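You operate a simulated robot arm through the tools that you are given. There is no shell and no other tool. Be economical: measure what you need, move in short steps, check, and stop when the job is done.

You run a simulated two-armed robot. Do the job below in one go: nothing can be reset, and whatever is moved stays where it is left.

TASK
Zero the test gauge, plug it into port A and pump up to the test card's pressure.
Fine: hold the gauge while you press its button; open the release knob again before you park the plug. Where these are worked on the way, their far stop is far enough and under half their travel is too little: release knob.

It is judged by the outcome, as a careful person would: the job done as asked, and still so three seconds after it is handed in. It fails if anything else is knocked over, pushed out of place, dropped, spilled or broken.

THE ROBOT
Two 7-joint arms with two-finger parallel grippers on one trunk, on a base that drives. Base frame: it is fixed to the floor where the robot stands at the start and does not move with it; the origin is under the middle of the robot, x ahead of it, y to its left, z up. Units: mm, degrees, N and s.
The left shoulder is at the start at [60, 143, 926], the right one opposite. With the tool pointing down near the work surface each hand reaches from about 320 to 740 mm from the robot's upright axis, wherever it stands, measured 20 degrees to its own side. Places, roughly: bench gauge [1100, -200, 1000]; plug rest [500, -200, 800]; port A [500, -200, 800]; release knob [900, -200, 900]; test card [1100, -400, 1000]; test gauge button [500, 0, 800]; test plug (4x4x9 cm) [500, -200, 900]; test pump lever [700, -400, 1000]. Payload 1.57 kg a hand.
The tool frame of a hand sits at the grasp point between the pads (the TCP): z along the fingers, y along the line on which they close. The tips reach 30 mm beyond it. The gripper opens to 110 mm. The fingers are 24 mm wide and 12 mm thick; the gripper's body (48 by 112 mm) begins 78 mm behind the TCP.
Orientation is that of the tool frame in the base frame, as a unit quaternion [w, x, y, z]. With the fingers straight down and closing along the base's y, the tool's x points along the base's -x, its y along +y and its z along -z.

THE INTERFACE
- The arms move only by the tool play_rows. It takes "left_rows", "right_rows" or both (then of equal length, played together; a hand with none holds still); each is a list of rows, each a list of 7 numbers: the shift along the tool's x, y, z in units of 40 mm (1.0 is 40 mm), then the turn, a rotation vector about the tool's x, y, z in units of 6 degrees (1.0 is 6 degrees), then the opening in per cent of the stroke, from 0 (shut) to 100 (fully open). In form: [[dx, dy, dz, rx, ry, rz, gripper], ...]. A call has 1 to 10 rows; each row shifts and turns the commanded pose from where the row before left it, along the tool's axes as they then stand. A call with a number of a shift or a turn outside -1 to 1 is refused whole. A row lasts 0.2 s, in which the tool goes at most 50 mm and 8.6 degrees; a call with a longer step from one row to the next is refused whole, and so is a gripper value outside its range. A pose out of reach is approached as far as the arm can. The call stops where the force on the tool passes 80 N (or 10 N more than at its start, if that is more) or the arm is blocked; 0.2 s more then pass. Each finger travels about 45 mm/s and halts on what it meets, pressing with about 40 N; the grip force reading is that of the motor and also rises with nothing between the fingers. The clock runs only during rows and for 0.2 s after the last one: add rows that do not move to give the fingers time. The reply holds the time, the measured pose of the TCP, the force on the tool along the base axes, the opening and the grip force, in the units named above and with some noise, with the torque about the TCP (base axes, N m) and any sound that the robot's microphone picked up.
- Cameras (640 x 400 px; columns grow to the right, rows downward): "scene" is now at [46.6, -33.7, 1540.5]; the picture's right is [-0.39, -0.92, 0.00], its down [-0.65, 0.28, -0.70] and it looks along [0.65, -0.28, -0.71] (base axes); focal length 286 px, centre (320, 200). "left" rides on the left gripper at [70, -16, -141] in its tool frame; the picture's right is [0.23, 0.97, 0.00], its down [-0.86, 0.20, -0.48] and it looks along [-0.47, 0.11, 0.88] (tool axes); focal length 222 px, centre (320, 200). "right" rides on the right gripper at [70, 16, -141] in its tool frame; the picture's right is [-0.23, 0.97, 0.00], its down [-0.86, -0.20, -0.48] and it looks along [-0.47, -0.11, 0.88] (tool axes); focal length 222 px, centre (320, 200). There is no depth. A picture from a camera that has moved, and an enlarged one, comes with that camera's place and axes in the base frame and with its lens.
- snapshot(camera): a new picture of that camera. No time passes.
- move_column(by): slides the trunk up (or, below 0, down) by that many mm; the arms and the scene camera ride with it, the base frame stays. It gives what a move gives, with no picture.
- base_move(legs): drives the robot by 1 to 6 legs, each [ahead, left, turn to the left] in mm, mm and degrees, along the robot's own axes; the way and the turn of a leg run together, so that a leg with both is an arc; at most 1500 mm and 180 degrees a leg. The arms and the cameras ride along, it lands a little off, and it stops where it bumps. It gives what a move gives.
- aim_head(pan, tilt): turns the head with the scene camera to pan (to the left, within 86 degrees either way) and tilt (down, from -29 to 69), counted from straight ahead of the robot. It gives what a move gives.
- enlarge(camera, box): a new picture of the part [left, top, right, bottom] of that camera's present view, enlarged. No time passes.
- hand_in(): hands the job in; it is judged then, once.

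Go step by step. Nothing tells you exact positions but the pictures and the camera data: compare them with the known pose of the tool, close in by small moves and look again before you grip or let go. The budget is 120 turns and 88 pictures, counting those below and the enlarged ones. Unless the task says otherwise, let go and move clear before handing in, and close with one line.

The tools are called after "Request:" by a JSON object that holds its "api" and its "payload". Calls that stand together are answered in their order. play_rows: Moves the arms, as the interface text tells. Its arguments: {"type":"object","properties":{"left_rows":{"type":"array","items":{"type":"array","items":{"type":"number"}}},"right_rows":{"type":"array","items":{"type":"array","items":{"type":"number"}}}},"required":[]} The other tools are called the same way: move_column (by) slides the trunk up or down; base_move (legs) drives the base; aim_head (pan, tilt) turns the head that bears the scene camera; snapshot (camera) takes a picture; enlarge (camera, box) takes an enlarged picture of a part of a camera's view; hand_in () hands the job in.

At the start:

```text
time: 0.0
left_position: [612.8, 44.7, 999.6]
left_ee_rot: [0.0, 0.0, 1.0, 0.0]
left_force: [0.5, 0.0, -0.3]
left_ft_torque: [-0.01, -0.01, -0.02]
left_grip_width: 110.2
left_gripper_force: 0.0
right_position: [415.8, -436.7, 998.8]
right_ee_rot: [0.0, 0.0, 1.0, -0.001]
right_force: [-0.6, -0.9, 0.3]
right_ft_torque: [0.0, -0.01, -0.01]
right_grip_width: 109.8
right_gripper_force: 0.0
trunk travel left (down, up): [-525.0, 65.0]
robot x, y, heading: [-1.1, 0.7, -0.0]
head pan, tilt: [-23.2, 45.3]
```

scene: 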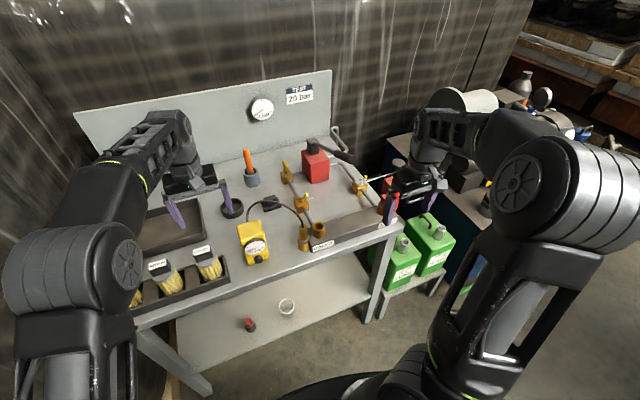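
right: 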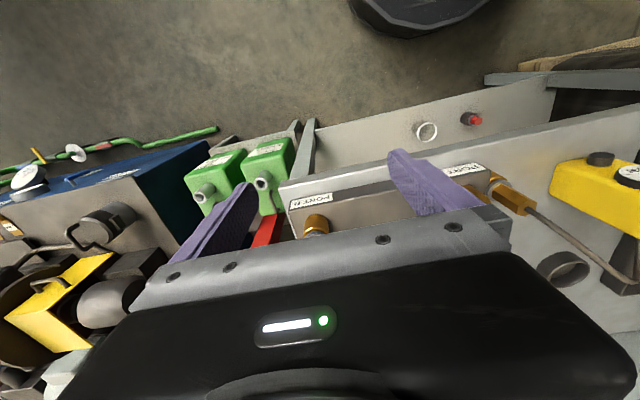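
left: 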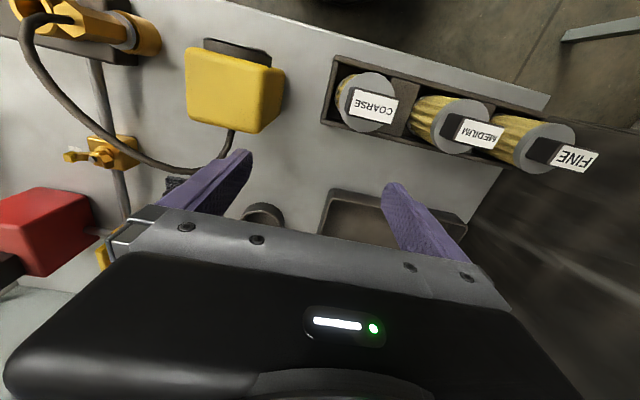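

I see a bench with a yellow test gauge, a hose with a plug, ports, a red pump and the test card. I will look closer before moving.

Request:
{"api": "enlarge", "payload": {"camera": "scene", "box": [220, 130, 420, 275]}}

Request:
{"api": "enlarge", "payload": {"camera": "scene", "box": [230, 70, 350, 145]}}

Request:
{"api": "enlarge", "payload": {"camera": "scene", "box": [230, 200, 350, 275]}}

```text
2.76 times, centred on (320, 202) of scene
camera zoom: at [46.6, -33.7, 1540.5], right [-0.39, -0.92, 0.0], down [-0.65, 0.28, -0.7], along [0.65, -0.28, -0.71], focal length 788 px, centre (320, 193)
```

zoom: 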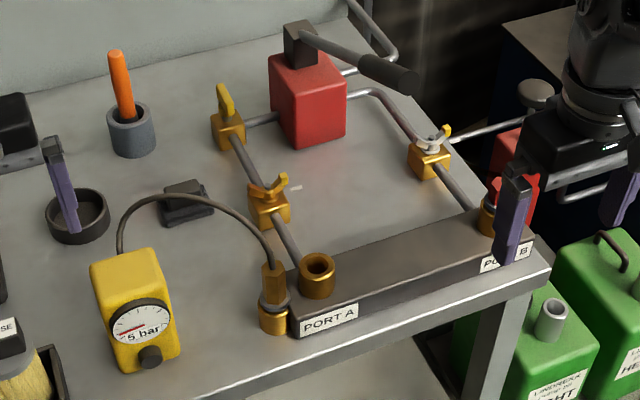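

```text
5.33 times, centred on (290, 108) of scene
camera zoom: at [46.6, -33.7, 1540.5], right [-0.39, -0.92, 0.0], down [-0.65, 0.28, -0.7], along [0.65, -0.28, -0.71], focal length 1524 px, centre (480, 693)
```

zoom: 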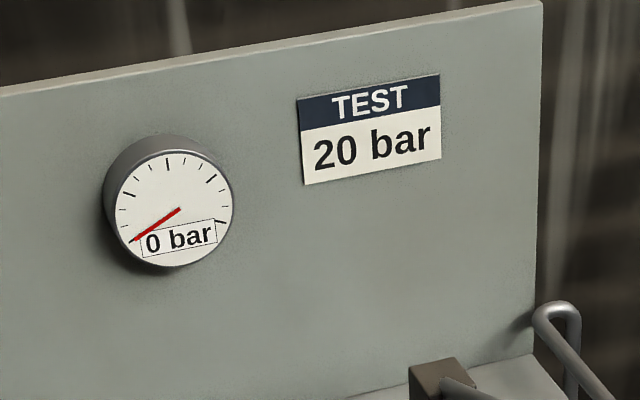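

```text
5.33 times, centred on (290, 238) of scene
camera zoom: at [46.6, -33.7, 1540.5], right [-0.39, -0.92, 0.0], down [-0.65, 0.28, -0.7], along [0.65, -0.28, -0.71], focal length 1524 px, centre (480, 0)
```

zoom: 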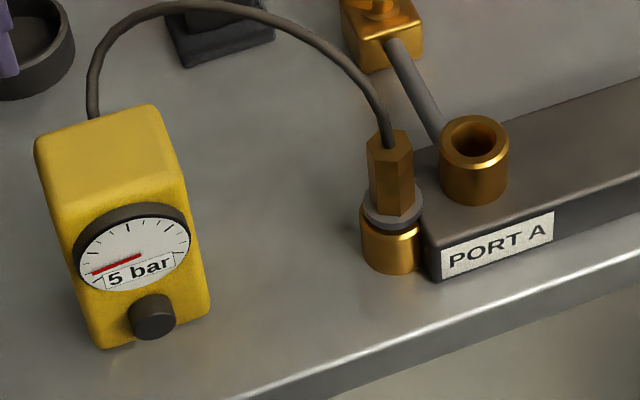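

The plug is near (550,-196,862) and port A near (570,-259,850). I need details of the valves, the knob and the pump.

Request:
{"api": "enlarge", "payload": {"camera": "scene", "box": [270, 140, 350, 190]}}

Request:
{"api": "enlarge", "payload": {"camera": "scene", "box": [275, 180, 355, 230]}}

Request:
{"api": "enlarge", "payload": {"camera": "right", "box": [270, 130, 640, 330]}}

```text
8.00 times, centred on (310, 165) of scene
camera zoom: at [46.6, -33.7, 1540.5], right [-0.39, -0.92, 0.0], down [-0.65, 0.28, -0.7], along [0.65, -0.28, -0.71], focal length 2286 px, centre (400, 480)
```

zoom: 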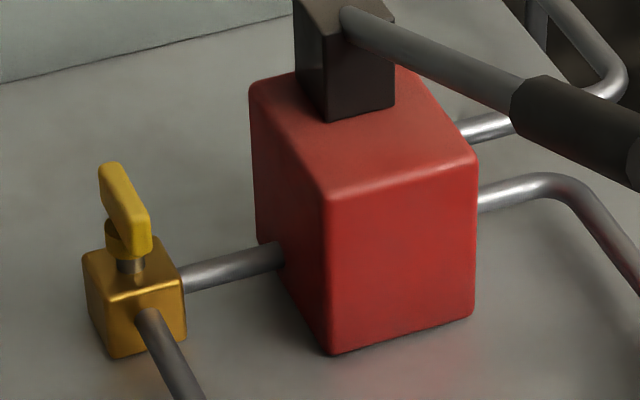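

```text
8.00 times, centred on (315, 205) of scene
camera zoom: at [46.6, -33.7, 1540.5], right [-0.39, -0.92, 0.0], down [-0.65, 0.28, -0.7], along [0.65, -0.28, -0.71], focal length 2286 px, centre (360, 160)
```

zoom: 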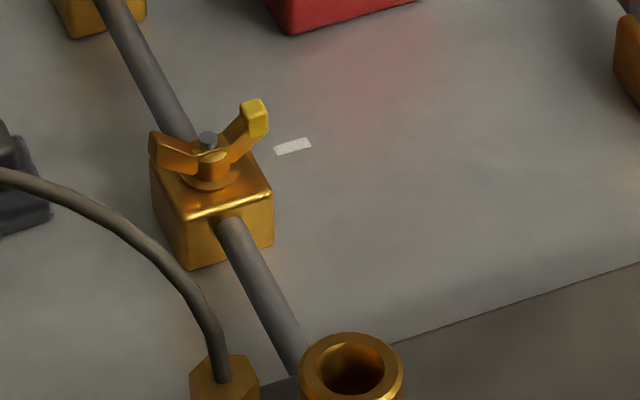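

```text
1.73 times, centred on (455, 230) of right
camera zoom: at [344.9, -421.3, 1141.9], right [0.23, 0.97, 0.0], down [0.86, -0.2, 0.48], along [0.47, -0.11, -0.88], focal length 384 px, centre (86, 148)
```

zoom: 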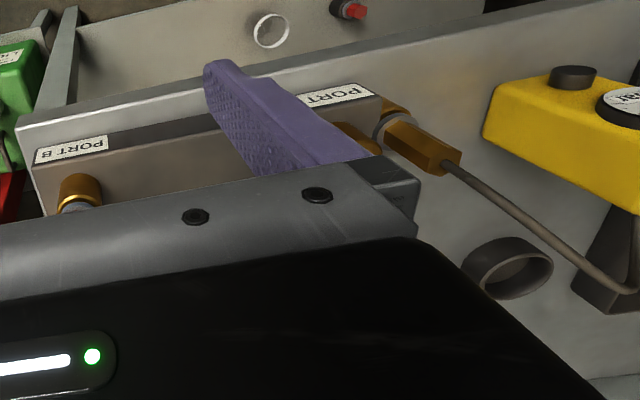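

The gauge is a box about 80 mm wide, its button near (540,-54,834) facing me. I bring the left hand above it and look.

Request:
{"api": "play_rows", "payload": {"left_rows": [[0.375, -0.82, 0, 0, 0, 0, 100], [0.375, -0.82, 0, 0, 0, 0, 100], [0.375, -0.82, 0, 0, 0, 0, 100], [0, 0, 0, 0, 0, 0, 100]]}}

Request:
{"api": "aim_head", "payload": {"pan": -12, "tilt": 50}}

Request:
{"api": "snapshot", "payload": {"camera": "left"}}

Request:
{"api": "snapshot", "payload": {"camera": "scene"}}

```text
time: 1.0
left_position: [565.6, -53.4, 996.8]
left_ee_rot: [-0.001, 0.0, 1.0, 0.0]
left_force: [-0.4, 0.8, -0.1]
left_ft_torque: [0.0, 0.02, -0.01]
left_grip_width: 110.1
left_gripper_force: 0.0
right_position: [415.6, -436.4, 999.7]
right_ee_rot: [0.0, -0.001, 1.0, 0.0]
right_force: [-0.4, 0.0, -0.2]
right_ft_torque: [-0.01, -0.04, 0.03]
right_grip_width: 109.8
right_gripper_force: 0.0
trunk travel left (down, up): [-525.0, 65.0]
robot x, y, heading: [-0.9, -2.3, 0.2]
head pan, tilt: [-23.2, 45.3]
```

```text
time: 1.7
left_position: [566.7, -54.5, 996.2]
left_ee_rot: [0.0, 0.001, 1.0, 0.0]
left_force: [0.0, -1.3, 0.2]
left_ft_torque: [0.0, 0.02, -0.01]
left_grip_width: 110.0
left_gripper_force: 0.1
right_position: [414.8, -438.2, 999.5]
right_ee_rot: [0.0, 0.0, 1.0, 0.0]
right_force: [0.0, -0.1, 0.1]
right_ft_torque: [-0.03, 0.04, -0.02]
right_grip_width: 110.0
right_gripper_force: 0.0
trunk travel left (down, up): [-525.0, 65.0]
robot x, y, heading: [-0.6, 0.5, -0.2]
head pan, tilt: [-12.0, 50.0]
```

```text
78 pictures are left
camera left: at [496.8, -69.0, 1136.6], right [-0.23, 0.97, 0.0], down [0.86, 0.2, 0.48], along [0.47, 0.11, -0.88], focal length 222 px, centre (320, 200)
```

left: 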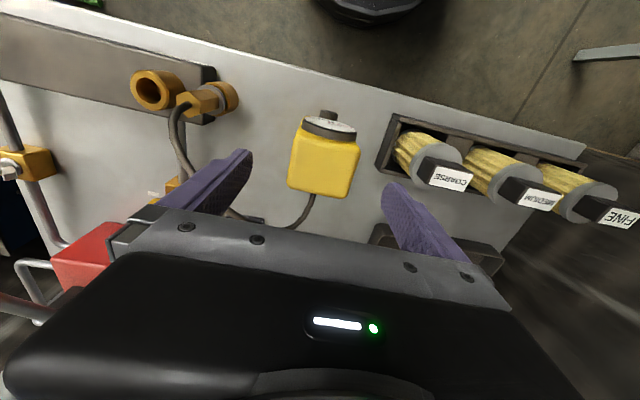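

```text
77 pictures are left
camera scene: at [47.4, -17.7, 1534.0], right [-0.21, -0.98, 0.0], down [-0.75, 0.16, -0.64], along [0.63, -0.13, -0.77], focal length 286 px, centre (320, 200)
```

scene: 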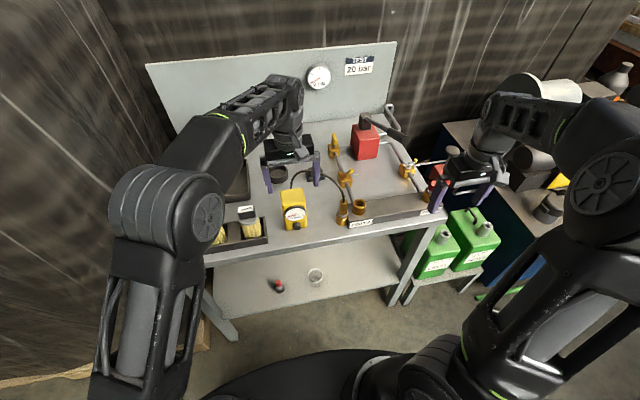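

Gauge centre is about (587,-43), with its top near z 887. I centre the left hand over it and go down part way.

Request:
{"api": "play_rows", "payload": {"left_rows": [[-0.5, 0.25, 0, 0, 0, 0, 100], [0, 0, 0.8, 0, 0, 0, 100], [0, 0, 0.8, 0, 0, 0, 100], [0, 0, 0.6, 0, 0, 0, 100], [0, 0, 0, 0, 0, 0, 100]]}}

Request:
{"api": "snapshot", "payload": {"camera": "left"}}

Request:
{"api": "enlarge", "payload": {"camera": "scene", "box": [240, 130, 400, 240]}}

```text
time: 2.9
left_position: [584.7, -44.5, 910.2]
left_ee_rot: [0.0, 0.001, 1.0, 0.0]
left_force: [0.9, -0.3, -0.6]
left_ft_torque: [0.0, 0.02, -0.01]
left_grip_width: 110.2
left_gripper_force: 0.1
right_position: [414.2, -438.0, 999.7]
right_ee_rot: [0.0, -0.001, 1.0, 0.0]
right_force: [-0.3, 0.5, -0.7]
right_ft_torque: [0.01, -0.02, -0.01]
right_grip_width: 109.7
right_gripper_force: 0.1
trunk travel left (down, up): [-525.0, 65.0]
robot x, y, heading: [1.3, -1.2, 0.1]
head pan, tilt: [-12.0, 50.0]
```

```text
76 pictures are left
camera left: at [516.6, -59.0, 1050.9], right [-0.23, 0.97, 0.0], down [0.85, 0.2, 0.48], along [0.47, 0.11, -0.88], focal length 222 px, centre (320, 200)
```

left: 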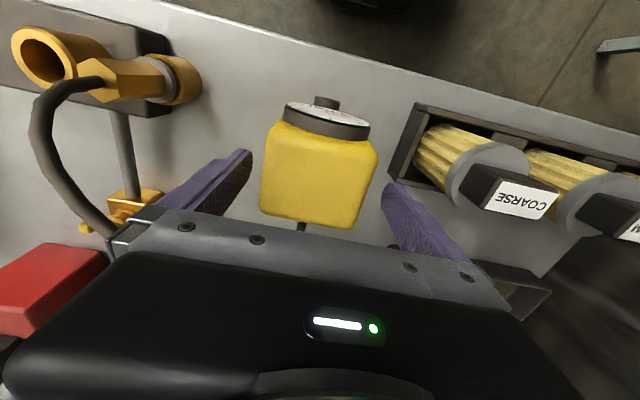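

```text
3.64 times, centred on (320, 185) of scene
camera zoom: at [47.4, -17.7, 1534.0], right [-0.21, -0.98, 0.0], down [-0.75, 0.16, -0.64], along [0.63, -0.13, -0.77], focal length 1039 px, centre (320, 254)
```

zoom: 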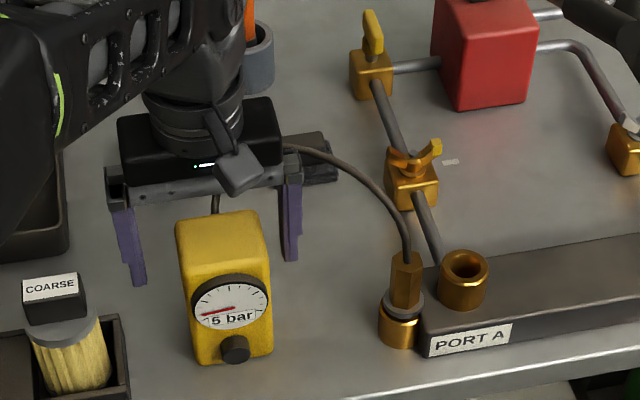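

The gauge looks taller and narrower than thought (about 56 wide, top near z 915). I lower a bit more and close gently on it.

Request:
{"api": "play_rows", "payload": {"left_rows": [[0.15, 0, 0.4, 0, 0, 0, 100], [0, 0, 0.35, 0, 0, 0, 100], [0, 0, 0, 0, 0, 0, 75], [0, 0, 0, 0, 0, 0, 62], [0, 0, 0, 0, 0, 0, 62]]}}

Request:
{"api": "snapshot", "payload": {"camera": "left"}}

Request:
{"api": "enlarge", "payload": {"camera": "scene", "box": [250, 160, 370, 240]}}

```text
time: 4.1
left_position: [579.9, -43.7, 881.5]
left_ee_rot: [0.0, 0.001, 1.0, 0.0]
left_force: [0.6, -0.9, -0.7]
left_ft_torque: [-0.02, -0.05, -0.01]
left_grip_width: 69.6
left_gripper_force: 0.2
right_position: [415.4, -437.6, 999.9]
right_ee_rot: [0.0, 0.0, 1.0, 0.0]
right_force: [0.3, 0.3, -1.3]
right_ft_torque: [0.02, -0.01, 0.05]
right_grip_width: 110.0
right_gripper_force: 0.1
trunk travel left (down, up): [-525.0, 65.0]
robot x, y, heading: [-1.4, -1.5, 0.1]
head pan, tilt: [-12.0, 50.0]
```

```text
74 pictures are left
camera left: at [510.4, -58.8, 1022.1], right [-0.23, 0.97, 0.0], down [0.86, 0.2, 0.48], along [0.47, 0.11, -0.88], focal length 222 px, centre (320, 200)
```

left: 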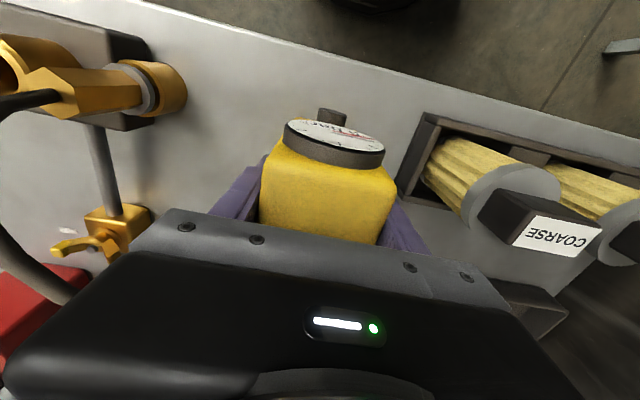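

```text
5.00 times, centred on (310, 200) of scene
camera zoom: at [47.4, -17.8, 1534.0], right [-0.21, -0.98, 0.0], down [-0.75, 0.16, -0.64], along [0.63, -0.13, -0.77], focal length 1429 px, centre (370, 200)
```

zoom: 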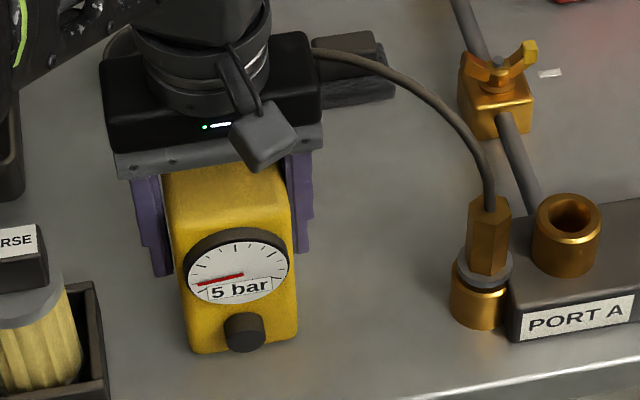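

The gripper straddles the gauge well. I close on it while swinging the right hand across, tilting it forward with shut fingers.

Request:
{"api": "play_rows", "payload": {"left_rows": [[0, 0, 0, 0, 0, 0, 40], [0, 0, 0, 0, 0, 0, 40], [0, 0, 0, 0, 0, 0, 40], [0, 0, 0, 0, 0, 0, 40], [0, 0, 0, 0, 0, 0, 40], [0, 0, 0, 0, 0, 0, 40], [0, 0, 0, 0, 0, 0, 40], [0, 0, 0, 0, 0, 0, 40], [0, 0, 0, 0, 0, 0, 40], [0, 0, 0, 0, 0, 0, 40]], "right_rows": [[0, 0.9, 0, 0, -1, 0, 0], [0, 0.9, 0, 0, -1, 0, 0], [0, 0.9, 0, 0, -1, 0, 0], [0, 0.9, 0, 0, -1, 0, 0], [0, 0.9, 0, 0, -1, 0, 0], [0, 0.9, 0, 0, -1, 0, 0], [0, 0.9, 0, 0, -1, 0, 0], [0, 0.9, 0, 0, -1, 0, 0], [0, 0.9, 0, 0, -1, 0, 0], [0, 0.9, 0, 0, -1, 0, 0]]}}

Request:
{"api": "snapshot", "payload": {"camera": "scene"}}

Request:
{"api": "snapshot", "payload": {"camera": "right"}}

```text
time: 6.3
left_position: [582.1, -38.4, 882.3]
left_ee_rot: [0.001, -0.001, 1.0, 0.002]
left_force: [6.0, 21.9, 8.9]
left_ft_torque: [-3.41, 1.82, -1.64]
left_grip_width: 67.7
left_gripper_force: 40.1
right_position: [477.7, -73.2, 1021.4]
right_ee_rot: [0.496, 0.006, 0.868, -0.005]
right_force: [-6.7, -21.9, -12.9]
right_ft_torque: [-0.19, 0.31, -0.5]
right_grip_width: 0.0
right_gripper_force: 21.2
right hand out of reach, approached as far as the arm can: row 6, 7, 8, 9, 10
trunk travel left (down, up): [-525.0, 65.0]
robot x, y, heading: [2.2, 3.8, 0.1]
head pan, tilt: [-12.0, 50.0]
```

```text
72 pictures are left
camera scene: at [48.6, -17.2, 1534.0], right [-0.21, -0.98, 0.0], down [-0.75, 0.16, -0.64], along [0.63, -0.13, -0.77], focal length 286 px, centre (320, 200)
```

scene: 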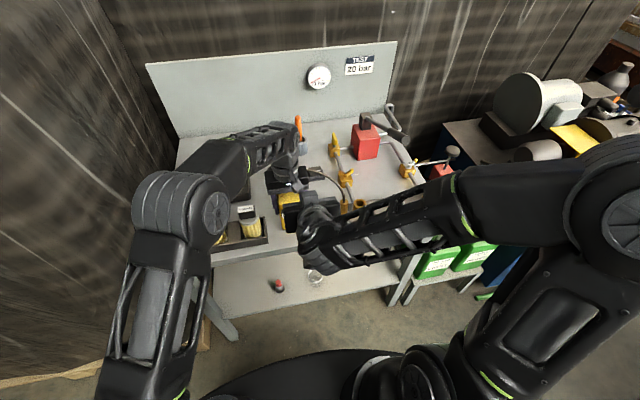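

```text
71 pictures are left
camera right: at [320.2, -54.5, 1034.9], right [0.13, 0.97, 0.19], down [0.02, -0.2, 0.98], along [0.99, -0.12, -0.04], focal length 222 px, centre (320, 200)
```

right: 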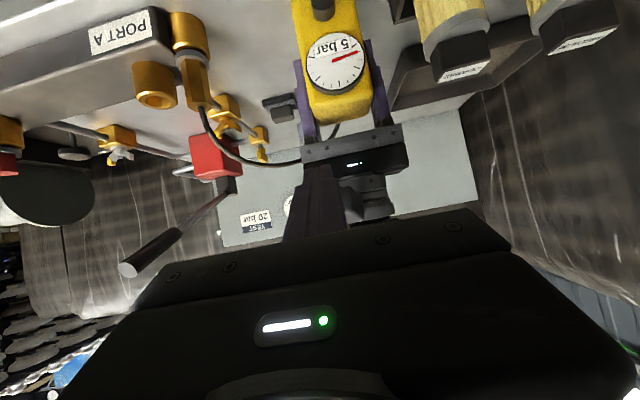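

The right fingers are touching the left hand's camera housing. I back the right hand off sideways first.

Request:
{"api": "play_rows", "payload": {"right_rows": [[0, -0.8, 0, 0, 0, 0, 0], [0, -0.8, 0, 0, 0, 0, 0], [0, 0, 0, 0, 0, 0, 0]]}}

Request:
{"api": "enlarge", "payload": {"camera": "scene", "box": [240, 140, 400, 260]}}

```text
time: 7.1
left_position: [578.3, -43.3, 880.5]
left_ee_rot: [-0.001, -0.001, 1.0, 0.001]
left_force: [0.2, -0.6, -2.9]
left_ft_torque: [-0.03, -0.02, -0.01]
left_grip_width: 68.1
left_gripper_force: 35.7
right_position: [500.8, -122.9, 1037.1]
right_ee_rot: [0.5, 0.0, 0.866, 0.0]
right_force: [-0.7, -0.2, -0.4]
right_ft_torque: [-0.01, -0.01, -0.01]
right_grip_width: 0.0
right_gripper_force: 21.8
right hand out of reach, approached as far as the arm can: row 1, 2
trunk travel left (down, up): [-525.0, 65.0]
robot x, y, heading: [1.9, 1.0, -0.1]
head pan, tilt: [-12.0, 50.0]
```

```text
3.33 times, centred on (320, 200) of scene
camera zoom: at [47.7, -17.7, 1533.9], right [-0.21, -0.98, 0.0], down [-0.75, 0.16, -0.64], along [0.63, -0.13, -0.77], focal length 953 px, centre (320, 200)
```

zoom: 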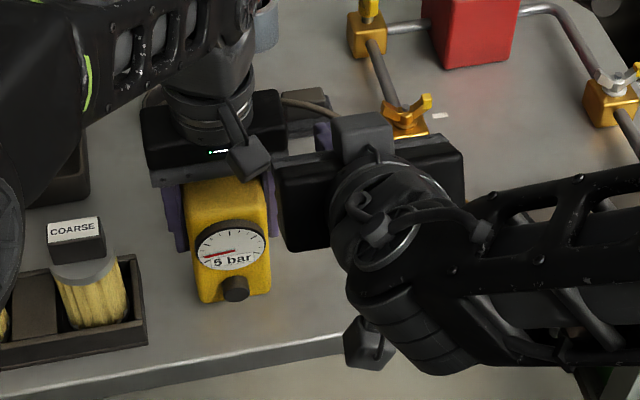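

Free again and the gauge undisturbed. I lower the right hand in front of and beside the gauge.

Request:
{"api": "play_rows", "payload": {"right_rows": [[0.866, 0, 0.5, 0, 0, 0, 0], [0.866, 0, 0.5, 0, 0, 0, 0], [0.866, 0, 0.5, 0, 0, 0, 0], [0, 0, 0, 0, 0, 0, 0]]}}

```text
time: 8.1
left_position: [578.9, -44.4, 882.1]
left_ee_rot: [-0.001, 0.001, 1.0, 0.0]
left_force: [0.6, -0.3, -3.6]
left_ft_torque: [0.0, -0.05, -0.05]
left_grip_width: 67.5
left_gripper_force: 40.2
right_position: [515.6, -119.6, 919.5]
right_ee_rot: [0.5, 0.0, 0.866, 0.0]
right_force: [0.6, 0.3, -0.3]
right_ft_torque: [0.03, -0.04, -0.01]
right_grip_width: 0.1
right_gripper_force: 21.6
right hand out of reach, approached as far as the arm can: row 1, 2
trunk travel left (down, up): [-525.0, 65.0]
robot x, y, heading: [0.5, 1.7, 0.1]
head pan, tilt: [-12.0, 50.0]
```

The right hand reaches better when less tilted, so I reduce the tilt to about 36° and bring it in front of the button.

Request:
{"api": "play_rows", "payload": {"right_rows": [[0.15, 0, -0.2, 0, 1, 0, 0], [0.15, 0, -0.19, 0, 1, 0, 0], [0.17, 0.4, -0.18, 0, 1, 0, 0], [0.19, 0.4, -0.16, 0, 1, 0, 0], [0, 0.4, 0, 0, 0, 0, 0], [0, 0.4, 0, 0, 0, 0, 0], [0, 0, 0, 0, 0, 0, 0]]}}

Request:
{"api": "snapshot", "payload": {"camera": "right"}}

Request:
{"api": "enlarge", "payload": {"camera": "scene", "box": [240, 140, 400, 260]}}

```text
time: 9.7
left_position: [579.0, -43.8, 881.8]
left_ee_rot: [0.0, -0.001, 1.0, 0.0]
left_force: [-0.3, -0.9, -3.0]
left_ft_torque: [0.01, -0.05, 0.0]
left_grip_width: 67.6
left_gripper_force: 39.8
right_position: [474.6, -52.7, 918.8]
right_ee_rot: [0.309, 0.0, 0.951, 0.0]
right_force: [-0.3, 0.0, -0.6]
right_ft_torque: [0.01, -0.03, 0.01]
right_grip_width: 0.0
right_gripper_force: 21.4
trunk travel left (down, up): [-525.0, 65.0]
robot x, y, heading: [-0.5, -0.2, 0.1]
head pan, tilt: [-12.0, 50.0]
```

```text
69 pictures are left
camera right: at [334.6, -37.4, 993.5], right [0.18, 0.97, 0.13], down [0.41, -0.2, 0.89], along [0.89, -0.11, -0.44], focal length 222 px, centre (320, 200)
```

right: 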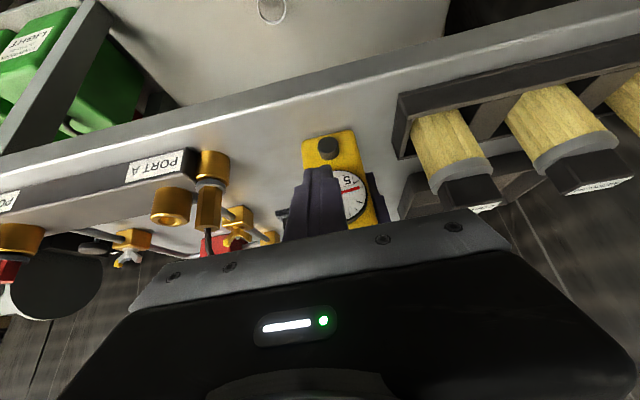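

```text
3.33 times, centred on (320, 200) of scene
camera zoom: at [47.7, -17.8, 1534.0], right [-0.21, -0.98, 0.0], down [-0.75, 0.16, -0.64], along [0.63, -0.13, -0.77], focal length 953 px, centre (320, 200)
```

zoom: 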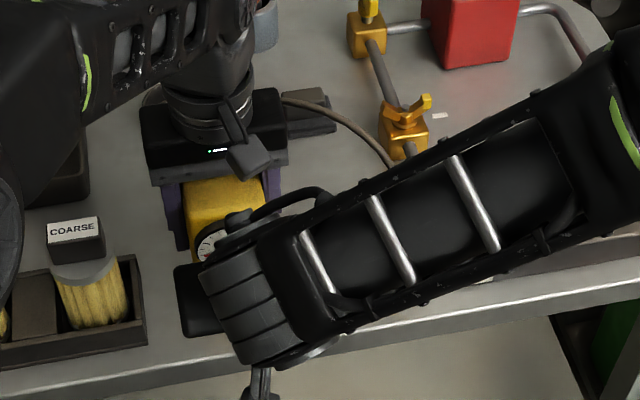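

The button is near (543,-44,825) and the bench top near z 793. I lower the fingertips in front of the button.

Request:
{"api": "play_rows", "payload": {"right_rows": [[0.415, 0.1, 0.89, 0, 0, 0, 0], [0.415, 0.1, 0.89, 0, 0, 0, 0], [0, 0, 0, 0, 0, 0, 0]]}}

Request:
{"api": "enlarge", "payload": {"camera": "right", "box": [220, 80, 440, 240]}}

```text
time: 10.5
left_position: [580.2, -43.1, 882.9]
left_ee_rot: [0.0, 0.0, 1.0, -0.001]
left_force: [0.4, 1.2, -4.0]
left_ft_torque: [-0.03, -0.01, 0.01]
left_grip_width: 67.9
left_gripper_force: 39.9
right_position: [491.6, -44.8, 841.5]
right_ee_rot: [0.309, 0.0, 0.951, 0.0]
right_force: [0.9, 0.3, -0.4]
right_ft_torque: [0.01, 0.0, -0.03]
right_grip_width: 0.0
right_gripper_force: 21.6
trunk travel left (down, up): [-525.0, 65.0]
robot x, y, heading: [-4.4, 0.9, -0.1]
head pan, tilt: [-12.0, 50.0]
```

```text
2.50 times, centred on (330, 160) of right
camera zoom: at [350.9, -29.3, 916.0], right [0.18, 0.97, 0.13], down [0.41, -0.2, 0.89], along [0.89, -0.11, -0.44], focal length 555 px, centre (295, 300)
```

zoom: 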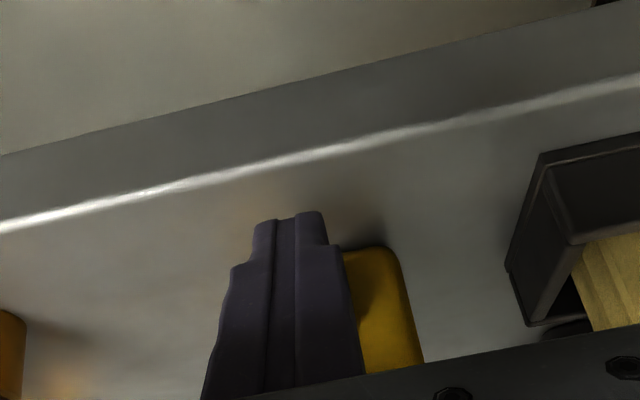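

I advance in small steps toward the button.

Request:
{"api": "play_rows", "payload": {"right_rows": [[-0.162, 0, 0.118, 0, 0, 0, 0], [-0.162, 0, 0.118, 0, 0, 0, 0], [-0.081, 0, 0.059, 0, 0, 0, 0]]}}

Request:
{"api": "enlarge", "payload": {"camera": "scene", "box": [250, 170, 350, 240]}}

Request:
{"api": "enlarge", "payload": {"camera": "right", "box": [220, 80, 440, 240]}}

```text
time: 11.3
left_position: [581.2, -44.0, 881.8]
left_ee_rot: [0.001, 0.0, 1.0, 0.001]
left_force: [7.0, 1.4, -5.3]
left_ft_torque: [0.03, -0.48, -0.01]
left_grip_width: 68.1
left_gripper_force: 40.5
right_position: [509.9, -44.9, 841.6]
right_ee_rot: [0.308, 0.0, 0.951, 0.0]
right_force: [-5.5, 0.2, 2.0]
right_ft_torque: [-0.01, 0.03, -0.02]
right_grip_width: 0.2
right_gripper_force: 20.3
trunk travel left (down, up): [-525.0, 65.0]
robot x, y, heading: [-1.4, 4.5, 0.0]
head pan, tilt: [-12.0, 50.0]
heard: click
```

```text
5.71 times, centred on (300, 205) of scene
camera zoom: at [47.8, -17.6, 1534.0], right [-0.21, -0.98, 0.0], down [-0.75, 0.16, -0.64], along [0.63, -0.13, -0.77], focal length 1633 px, centre (434, 171)
```

zoom: 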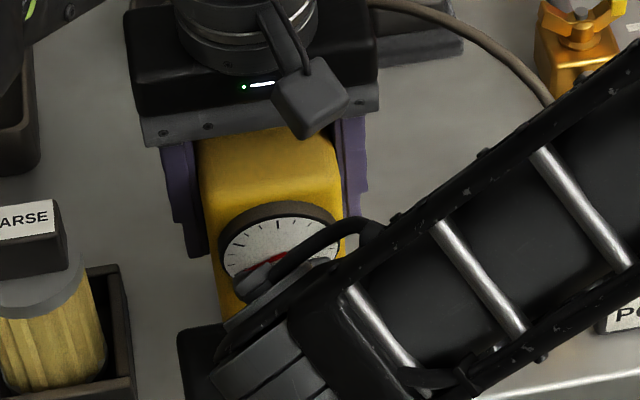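

```text
2.50 times, centred on (330, 160) of right
camera zoom: at [369.3, -29.3, 916.2], right [0.18, 0.97, 0.13], down [0.41, -0.2, 0.89], along [0.89, -0.11, -0.44], focal length 555 px, centre (295, 300)
```

zoom: 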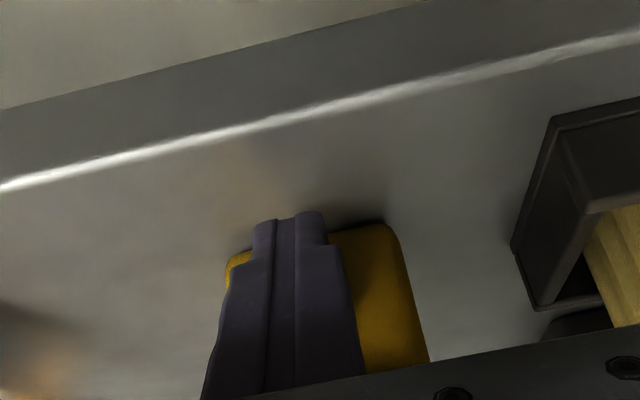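

A click was heard. I retreat the right hand and read the dial.

Request:
{"api": "play_rows", "payload": {"right_rows": [[0.7, 0, -0.5, 0, 0, 0, 0], [-0.59, 0, -0.81, 0, 0, 0, 0], [-0.59, 0, -0.81, 0, 0, 0, 0], [0, -0.9, 0, 0, 1, 0, 0], [0, -0.9, 0, 0, 1, 0, 0], [0, -0.9, 0, 0, 1, 0, 0], [0, -0.9, 0, 0, 1, 0, 0], [0, -0.9, 0, 0, 1, 0, 100], [0, -0.9, 0, 0, 1, 0, 100], [0, 0, -0.9, 0, 0, 0, 100]]}}

Request:
{"api": "enlarge", "payload": {"camera": "scene", "box": [250, 170, 350, 240]}}

Request:
{"api": "snapshot", "payload": {"camera": "right"}}

```text
time: 13.5
left_position: [578.8, -42.9, 882.5]
left_ee_rot: [0.0, 0.0, 1.0, 0.0]
left_force: [0.2, 1.1, -3.4]
left_ft_torque: [-0.08, -0.08, -0.01]
left_grip_width: 67.8
left_gripper_force: 40.4
right_position: [474.0, -257.8, 957.3]
right_ee_rot: [-0.001, 0.0, 1.0, 0.001]
right_force: [-0.4, 0.2, 0.2]
right_ft_torque: [-0.01, -0.03, -0.03]
right_grip_width: 67.9
right_gripper_force: 0.1
trunk travel left (down, up): [-525.0, 65.0]
robot x, y, heading: [-1.5, 1.0, -0.1]
head pan, tilt: [-12.0, 50.0]
```

```text
5.71 times, centred on (300, 205) of scene
camera zoom: at [46.7, -17.1, 1534.1], right [-0.21, -0.98, 0.0], down [-0.75, 0.16, -0.64], along [0.63, -0.13, -0.77], focal length 1633 px, centre (434, 171)
```

zoom: 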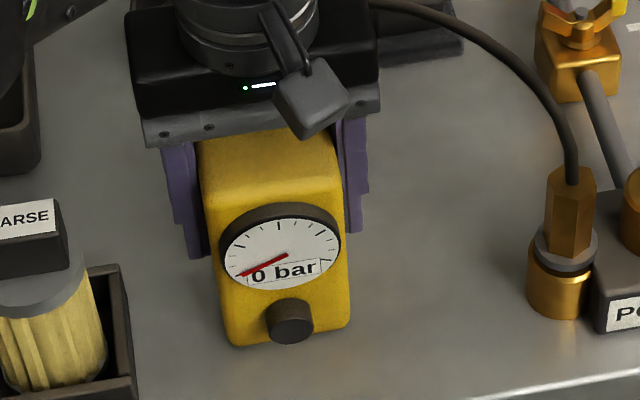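

```text
63 pictures are left
camera right: at [404.1, -243.1, 1100.5], right [0.23, 0.97, 0.0], down [0.86, -0.2, 0.48], along [0.47, -0.11, -0.88], focal length 222 px, centre (320, 200)
```

right: 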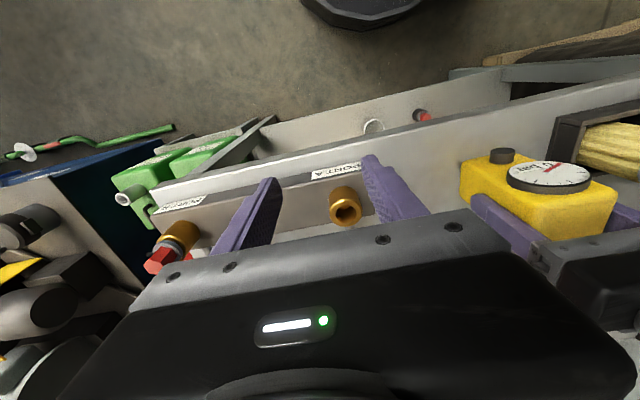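

The gauge now reads 0 bar. I keep holding it and bring the right hand, tilted forward, in front of the plug.

Request:
{"api": "play_rows", "payload": {"right_rows": [[-0.1, 0.2, 0.0, 0, -1, 0, 60], [-0.1, 0.2, 0.02, 0, -1, 0, 60], [-0.1, 0.2, 0.03, 0, -1, 0, 60], [-0.1, 0.2, 0.04, 0, -1, 0, 60], [-0.1, 0.2, 0.05, 0, -1, 0, 60], [-0.08, 0.2, 0.06, 0, -1, 0, 60], [-0.08, 0.2, 0.07, 0, -1, 0, 60], [-0.08, 0.2, 0.08, 0, -1, 0, 60], [0, 0, 0, 0, 0, 0, 60]]}}

Request:
{"api": "snapshot", "payload": {"camera": "right"}}

Request:
{"api": "enlarge", "payload": {"camera": "scene", "box": [300, 160, 400, 230]}}

```text
time: 15.5
left_position: [579.7, -43.5, 881.8]
left_ee_rot: [0.0, 0.0, 1.0, 0.001]
left_force: [0.2, 0.4, -3.2]
left_ft_torque: [0.0, -0.05, -0.01]
left_grip_width: 67.6
left_gripper_force: 39.4
right_position: [508.0, -195.7, 956.4]
right_ee_rot: [0.406, 0.0, 0.914, 0.0]
right_force: [0.1, 0.2, 0.0]
right_ft_torque: [0.01, 0.02, 0.0]
right_grip_width: 66.2
right_gripper_force: 0.0
trunk travel left (down, up): [-525.0, 65.0]
robot x, y, heading: [-0.6, -0.3, -0.1]
head pan, tilt: [-12.0, 50.0]
```

```text
62 pictures are left
camera right: at [356.1, -179.9, 998.7], right [0.15, 0.97, 0.17], down [0.22, -0.2, 0.96], along [0.96, -0.11, -0.24], focal length 222 px, centre (320, 200)
```

right: 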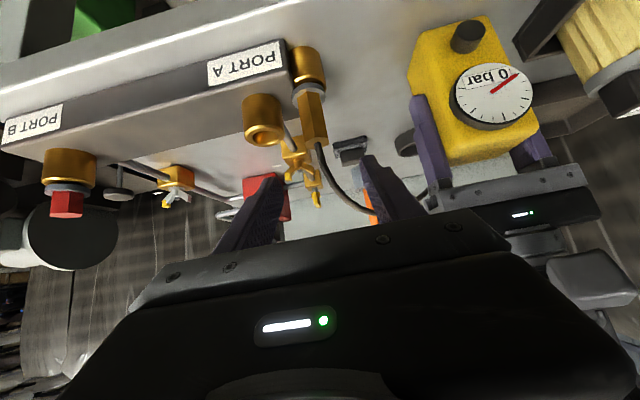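

```text
5.71 times, centred on (350, 195) of scene
camera zoom: at [47.7, -17.7, 1534.0], right [-0.21, -0.98, 0.0], down [-0.75, 0.16, -0.64], along [0.63, -0.13, -0.77], focal length 1633 px, centre (149, 229)
```

zoom: 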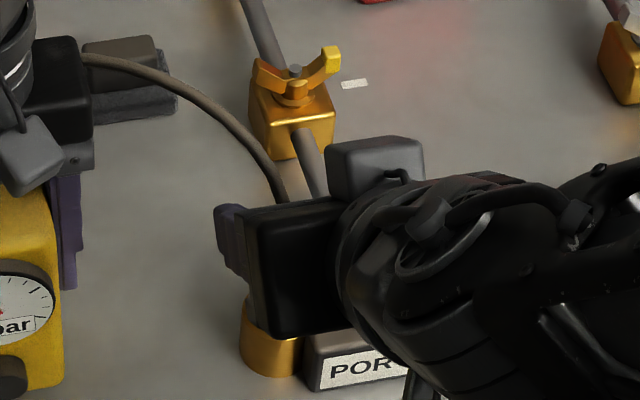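

Triangulated: plug hex about (558,-195,845–895), port A mouth about (556,-247,868). I set the opening to 44 mm and slide the tilted fingers around the hex.

Request:
{"api": "play_rows", "payload": {"right_rows": [[0.525, 0, 0, 0, 0, 0, 40], [0, 0, 0, 0, 0, 0, 40], [0, 0, 0.6, 0, 0, 0, 40], [0, 0, 0.6, 0, 0, 0, 40], [0, 0, 0, 0, 0, 0, 40]]}}

Request:
{"api": "snapshot", "payload": {"camera": "right"}}

```text
time: 16.7
left_position: [579.6, -44.1, 881.7]
left_ee_rot: [0.0, 0.0, 1.0, 0.0]
left_force: [-0.1, 0.1, -3.7]
left_ft_torque: [0.04, -0.05, 0.05]
left_grip_width: 68.0
left_gripper_force: 40.3
right_position: [531.0, -196.4, 906.6]
right_ee_rot: [0.406, 0.0, 0.914, 0.0]
right_force: [0.4, 0.3, 0.1]
right_ft_torque: [-0.01, -0.05, -0.01]
right_grip_width: 43.8
right_gripper_force: 0.0
trunk travel left (down, up): [-525.0, 65.0]
robot x, y, heading: [-0.1, 0.1, -0.0]
head pan, tilt: [-12.0, 50.0]
```

```text
60 pictures are left
camera right: at [378.8, -180.1, 951.0], right [0.15, 0.97, 0.17], down [0.22, -0.2, 0.96], along [0.96, -0.11, -0.24], focal length 222 px, centre (320, 200)
```

right: 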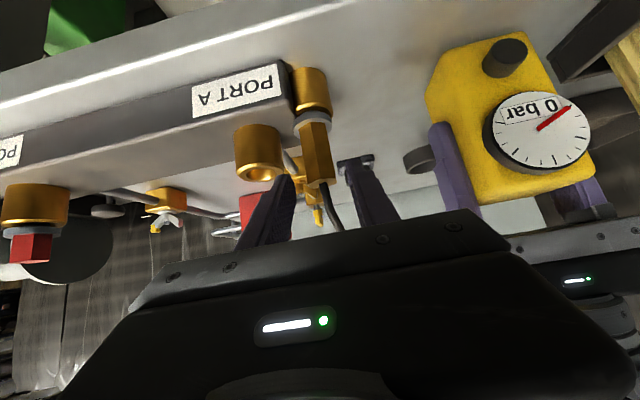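

The plug is centred between the fingers. I advance the last 28 mm and check before closing.

Request:
{"api": "play_rows", "payload": {"right_rows": [[0, 0, 0.35, 0, 0, 0, 40], [0, 0, 0.35, 0, 0, 0, 40], [0, 0, 0, 0, 0, 0, 40]]}}

Request:
{"api": "enlarge", "payload": {"camera": "right", "box": [200, 50, 440, 230]}}

```text
time: 17.3
left_position: [571.7, -44.8, 886.9]
left_ee_rot: [0.003, 0.001, 1.0, 0.0]
left_force: [-0.5, 0.0, -3.5]
left_ft_torque: [0.04, -0.07, -0.01]
left_grip_width: 67.8
left_gripper_force: 39.9
right_position: [539.5, -196.1, 902.8]
right_ee_rot: [0.415, -0.001, 0.91, -0.002]
right_force: [-43.8, 1.2, 47.0]
right_ft_torque: [-1.55, 0.44, -1.4]
right_grip_width: 43.6
right_gripper_force: 0.0
trunk travel left (down, up): [-525.0, 65.0]
robot x, y, heading: [-2.6, -1.7, -0.2]
head pan, tilt: [-12.0, 50.0]
stopped in row 2 (right hand): the force on the tool passed its limit (the readings are from after the stop); the commanded pose is now the measured one
```

```text
2.22 times, centred on (320, 140) of right
camera zoom: at [386.6, -179.0, 944.1], right [0.15, 0.97, 0.17], down [0.2, -0.2, 0.96], along [0.97, -0.11, -0.22], focal length 494 px, centre (320, 333)
```

zoom: 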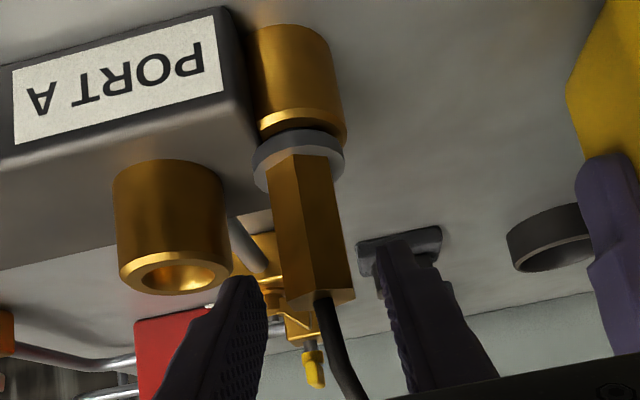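

The lower finger touched the port cup's rim. I back off, narrow the opening to 36 mm and check that nothing moved.

Request:
{"api": "play_rows", "payload": {"right_rows": [[0, 0, -0.5, 0, 0, 0, 40], [0, 0, 0, 0, 0, 0, 33], [0, 0, 0, 0, 0, 0, 33]]}}

Request:
{"api": "enlarge", "payload": {"camera": "right", "box": [200, 50, 440, 230]}}

Request:
{"api": "enlarge", "payload": {"camera": "scene", "box": [240, 150, 400, 260]}}

```text
time: 18.1
left_position: [578.2, -45.0, 881.3]
left_ee_rot: [0.001, 0.001, 1.0, 0.0]
left_force: [-0.3, -0.1, -3.2]
left_ft_torque: [-0.03, -0.05, -0.02]
left_grip_width: 67.7
left_gripper_force: 40.5
right_position: [531.6, -194.7, 910.4]
right_ee_rot: [0.409, 0.0, 0.912, 0.0]
right_force: [0.1, 0.8, -0.1]
right_ft_torque: [0.01, 0.01, -0.01]
right_grip_width: 36.5
right_gripper_force: 0.0
trunk travel left (down, up): [-525.0, 65.0]
robot x, y, heading: [-1.5, -1.0, -0.2]
head pan, tilt: [-12.0, 50.0]
```

```text
2.22 times, centred on (320, 140) of right
camera zoom: at [378.8, -179.8, 952.9], right [0.15, 0.97, 0.17], down [0.21, -0.2, 0.96], along [0.97, -0.11, -0.24], focal length 494 px, centre (320, 333)
```

zoom: 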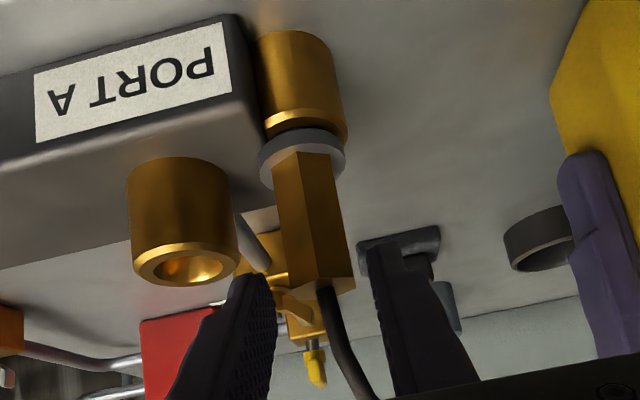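

```text
3.64 times, centred on (320, 205) of scene
camera zoom: at [46.2, -17.8, 1533.9], right [-0.21, -0.98, 0.0], down [-0.75, 0.16, -0.64], along [0.63, -0.13, -0.77], focal length 1039 px, centre (320, 182)
```

zoom: 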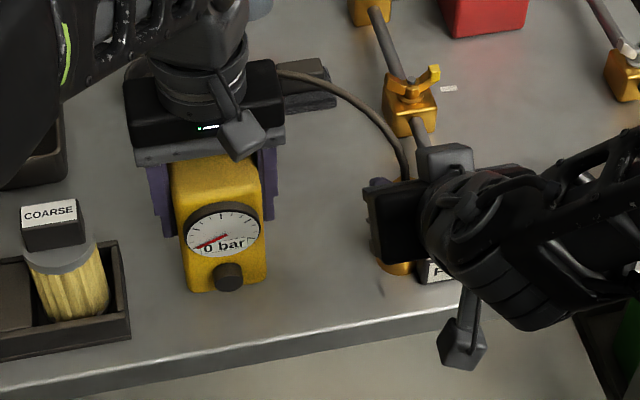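

Everything is in place. I advance again slowly with the narrower opening.

Request:
{"api": "play_rows", "payload": {"right_rows": [[0, 0, 0.2, 0, 0, 0, 33], [0, 0, 0.2, 0, 0, 0, 33], [0, 0, 0.15, 0, 0, 0, 33], [0, 0, 0, 0, 0, 0, 33]]}}

Request:
{"api": "enlarge", "payload": {"camera": "right", "box": [200, 50, 440, 230]}}

```text
time: 19.1
left_position: [578.8, -45.1, 881.3]
left_ee_rot: [0.0, 0.001, 1.0, 0.0]
left_force: [0.5, -0.5, -3.2]
left_ft_torque: [-0.01, -0.02, 0.0]
left_grip_width: 67.8
left_gripper_force: 40.0
right_position: [546.8, -196.1, 893.8]
right_ee_rot: [0.41, 0.0, 0.912, -0.001]
right_force: [-0.1, 0.9, 0.9]
right_ft_torque: [-0.03, 0.03, 0.01]
right_grip_width: 35.6
right_gripper_force: 0.1
trunk travel left (down, up): [-525.0, 65.0]
robot x, y, heading: [-1.2, -1.3, -0.0]
head pan, tilt: [-12.0, 50.0]
```

```text
2.22 times, centred on (320, 140) of right
camera zoom: at [394.3, -180.3, 937.3], right [0.15, 0.97, 0.17], down [0.21, -0.2, 0.96], along [0.97, -0.11, -0.23], focal length 494 px, centre (320, 333)
```

zoom: 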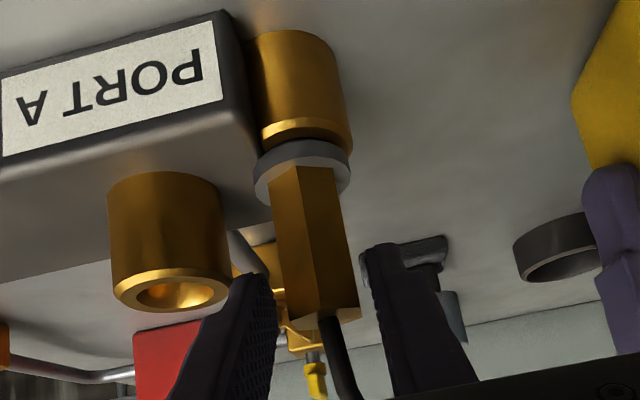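

No contact this time. I close on the hex.

Request:
{"api": "play_rows", "payload": {"right_rows": [[0, 0, 0.08, 0, 0, 0, 33], [0, 0, 0, 0, 0, 0, 10], [0, 0, 0, 0, 0, 0, 10], [0, 0, 0, 0, 0, 0, 10]]}}

Request:
{"api": "enlarge", "payload": {"camera": "right", "box": [200, 50, 440, 230]}}

```text
time: 20.1
left_position: [577.8, -43.6, 882.2]
left_ee_rot: [0.0, 0.001, 1.0, 0.0]
left_force: [-0.1, 0.2, -3.2]
left_ft_torque: [-0.02, 0.0, 0.01]
left_grip_width: 67.9
left_gripper_force: 40.3
right_position: [549.9, -197.3, 891.8]
right_ee_rot: [0.409, -0.001, 0.912, 0.0]
right_force: [-0.2, 3.0, -2.1]
right_ft_torque: [0.15, -0.03, 0.0]
right_grip_width: 25.2
right_gripper_force: 33.9
trunk travel left (down, up): [-525.0, 65.0]
robot x, y, heading: [-1.6, -4.7, -0.4]
head pan, tilt: [-12.0, 50.0]
```

```text
2.22 times, centred on (320, 140) of right
camera zoom: at [397.5, -180.4, 935.1], right [0.15, 0.97, 0.17], down [0.21, -0.2, 0.96], along [0.97, -0.11, -0.24], focal length 494 px, centre (320, 333)
```

zoom: 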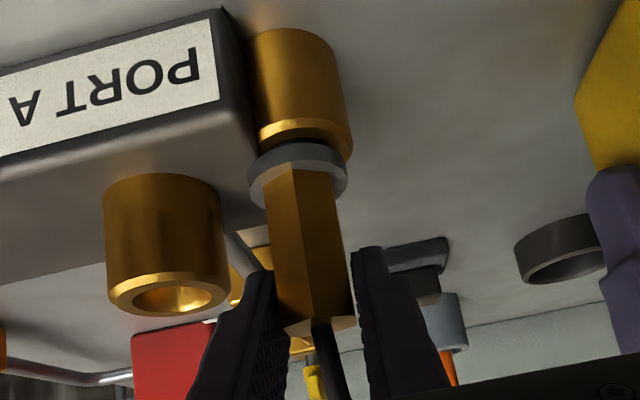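

Gripped at 25 mm. I lift the plug straight up about 75 mm.

Request:
{"api": "play_rows", "payload": {"right_rows": [[-0.187, 0, -0.166, 0, 0, 0, 10], [-0.467, 0, -0.416, 0, 0, 0, 10], [-0.467, 0, -0.416, 0, 0, 0, 10], [-0.3, 0, -0.266, 0, 0, 0, 10], [0, 0, 0, 0, 0, 0, 10]]}}

Request:
{"api": "snapshot", "payload": {"camera": "right"}}

Request:
{"api": "enlarge", "payload": {"camera": "scene", "box": [240, 150, 400, 260]}}

```text
time: 21.3
left_position: [578.1, -45.0, 882.3]
left_ee_rot: [0.0, 0.0, 1.0, 0.0]
left_force: [0.5, 0.1, -2.3]
left_ft_torque: [-0.01, -0.03, -0.03]
left_grip_width: 67.9
left_gripper_force: 40.1
right_position: [551.4, -198.1, 967.5]
right_ee_rot: [0.408, 0.0, 0.913, -0.001]
right_force: [1.1, 0.5, -1.9]
right_ft_torque: [0.01, 0.01, 0.03]
right_grip_width: 24.9
right_gripper_force: 36.9
trunk travel left (down, up): [-525.0, 65.0]
robot x, y, heading: [0.1, 0.5, -0.1]
head pan, tilt: [-12.0, 50.0]
```

```text
54 pictures are left
camera right: at [398.9, -181.5, 1009.4], right [0.15, 0.97, 0.17], down [0.21, -0.2, 0.96], along [0.97, -0.11, -0.24], focal length 222 px, centre (320, 200)
```

right: 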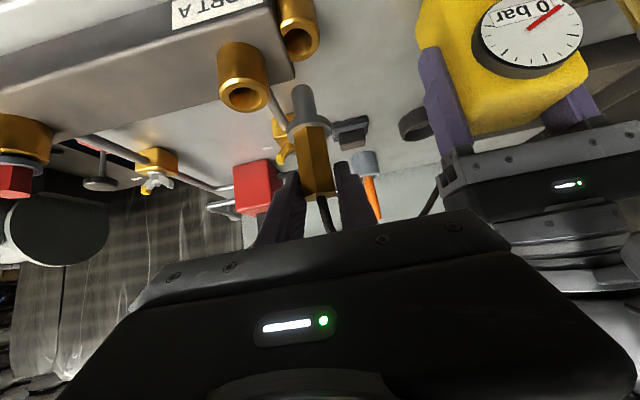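

```text
3.64 times, centred on (320, 205) of scene
camera zoom: at [46.8, -17.9, 1534.0], right [-0.21, -0.98, 0.0], down [-0.75, 0.16, -0.64], along [0.63, -0.13, -0.77], focal length 1039 px, centre (320, 182)
```

zoom: 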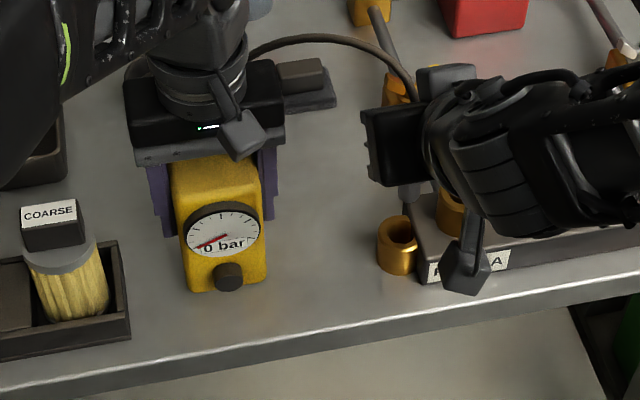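

The plug hangs free. Port A lies about +2 mm in x and -53 mm in y from the rest; I move over it.

Request:
{"api": "play_rows", "payload": {"right_rows": [[-0.015, -0.45, 0.02, 0, 0, 0, 10], [-0.015, -0.45, 0.02, 0, 0, 0, 10], [0, -0.425, 0, 0, 0, 0, 10], [0, 0, 0, 0, 0, 0, 10]]}}

Request:
{"api": "enlarge", "payload": {"camera": "right", "box": [200, 0, 440, 180]}}

Request:
{"api": "enlarge", "payload": {"camera": "scene", "box": [310, 150, 410, 230]}}

```text
time: 22.3
left_position: [578.4, -44.6, 882.2]
left_ee_rot: [-0.001, 0.0, 1.0, 0.0]
left_force: [0.7, -0.4, -3.3]
left_ft_torque: [0.01, -0.01, 0.01]
left_grip_width: 67.7
left_gripper_force: 39.8
right_position: [552.3, -251.4, 967.8]
right_ee_rot: [0.409, -0.001, 0.913, 0.0]
right_force: [0.2, 0.5, -1.4]
right_ft_torque: [-0.01, -0.02, 0.01]
right_grip_width: 25.1
right_gripper_force: 36.4
trunk travel left (down, up): [-525.0, 65.0]
robot x, y, heading: [3.2, -0.8, 0.1]
head pan, tilt: [-12.0, 50.0]
```

```text
2.22 times, centred on (320, 90) of right
camera zoom: at [399.3, -234.3, 1010.8], right [0.15, 0.97, 0.17], down [0.21, -0.2, 0.96], along [0.97, -0.11, -0.24], focal length 494 px, centre (320, 444)
```

zoom: 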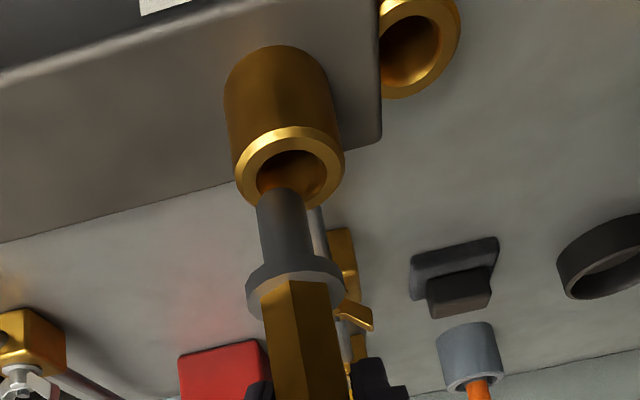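

```text
5.00 times, centred on (360, 190) of scene
camera zoom: at [46.7, -17.7, 1534.0], right [-0.21, -0.98, 0.0], down [-0.75, 0.16, -0.64], along [0.63, -0.13, -0.77], focal length 1429 px, centre (120, 250)
```

zoom: 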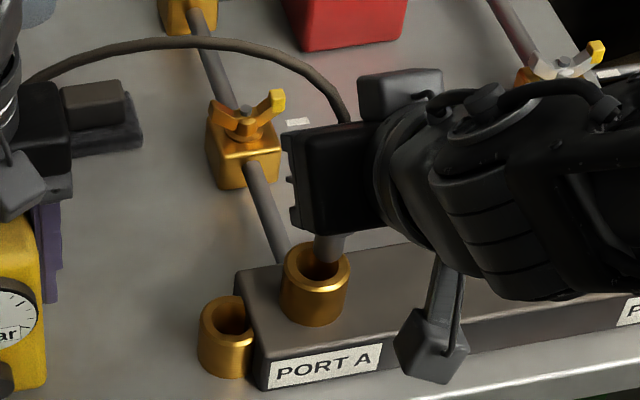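

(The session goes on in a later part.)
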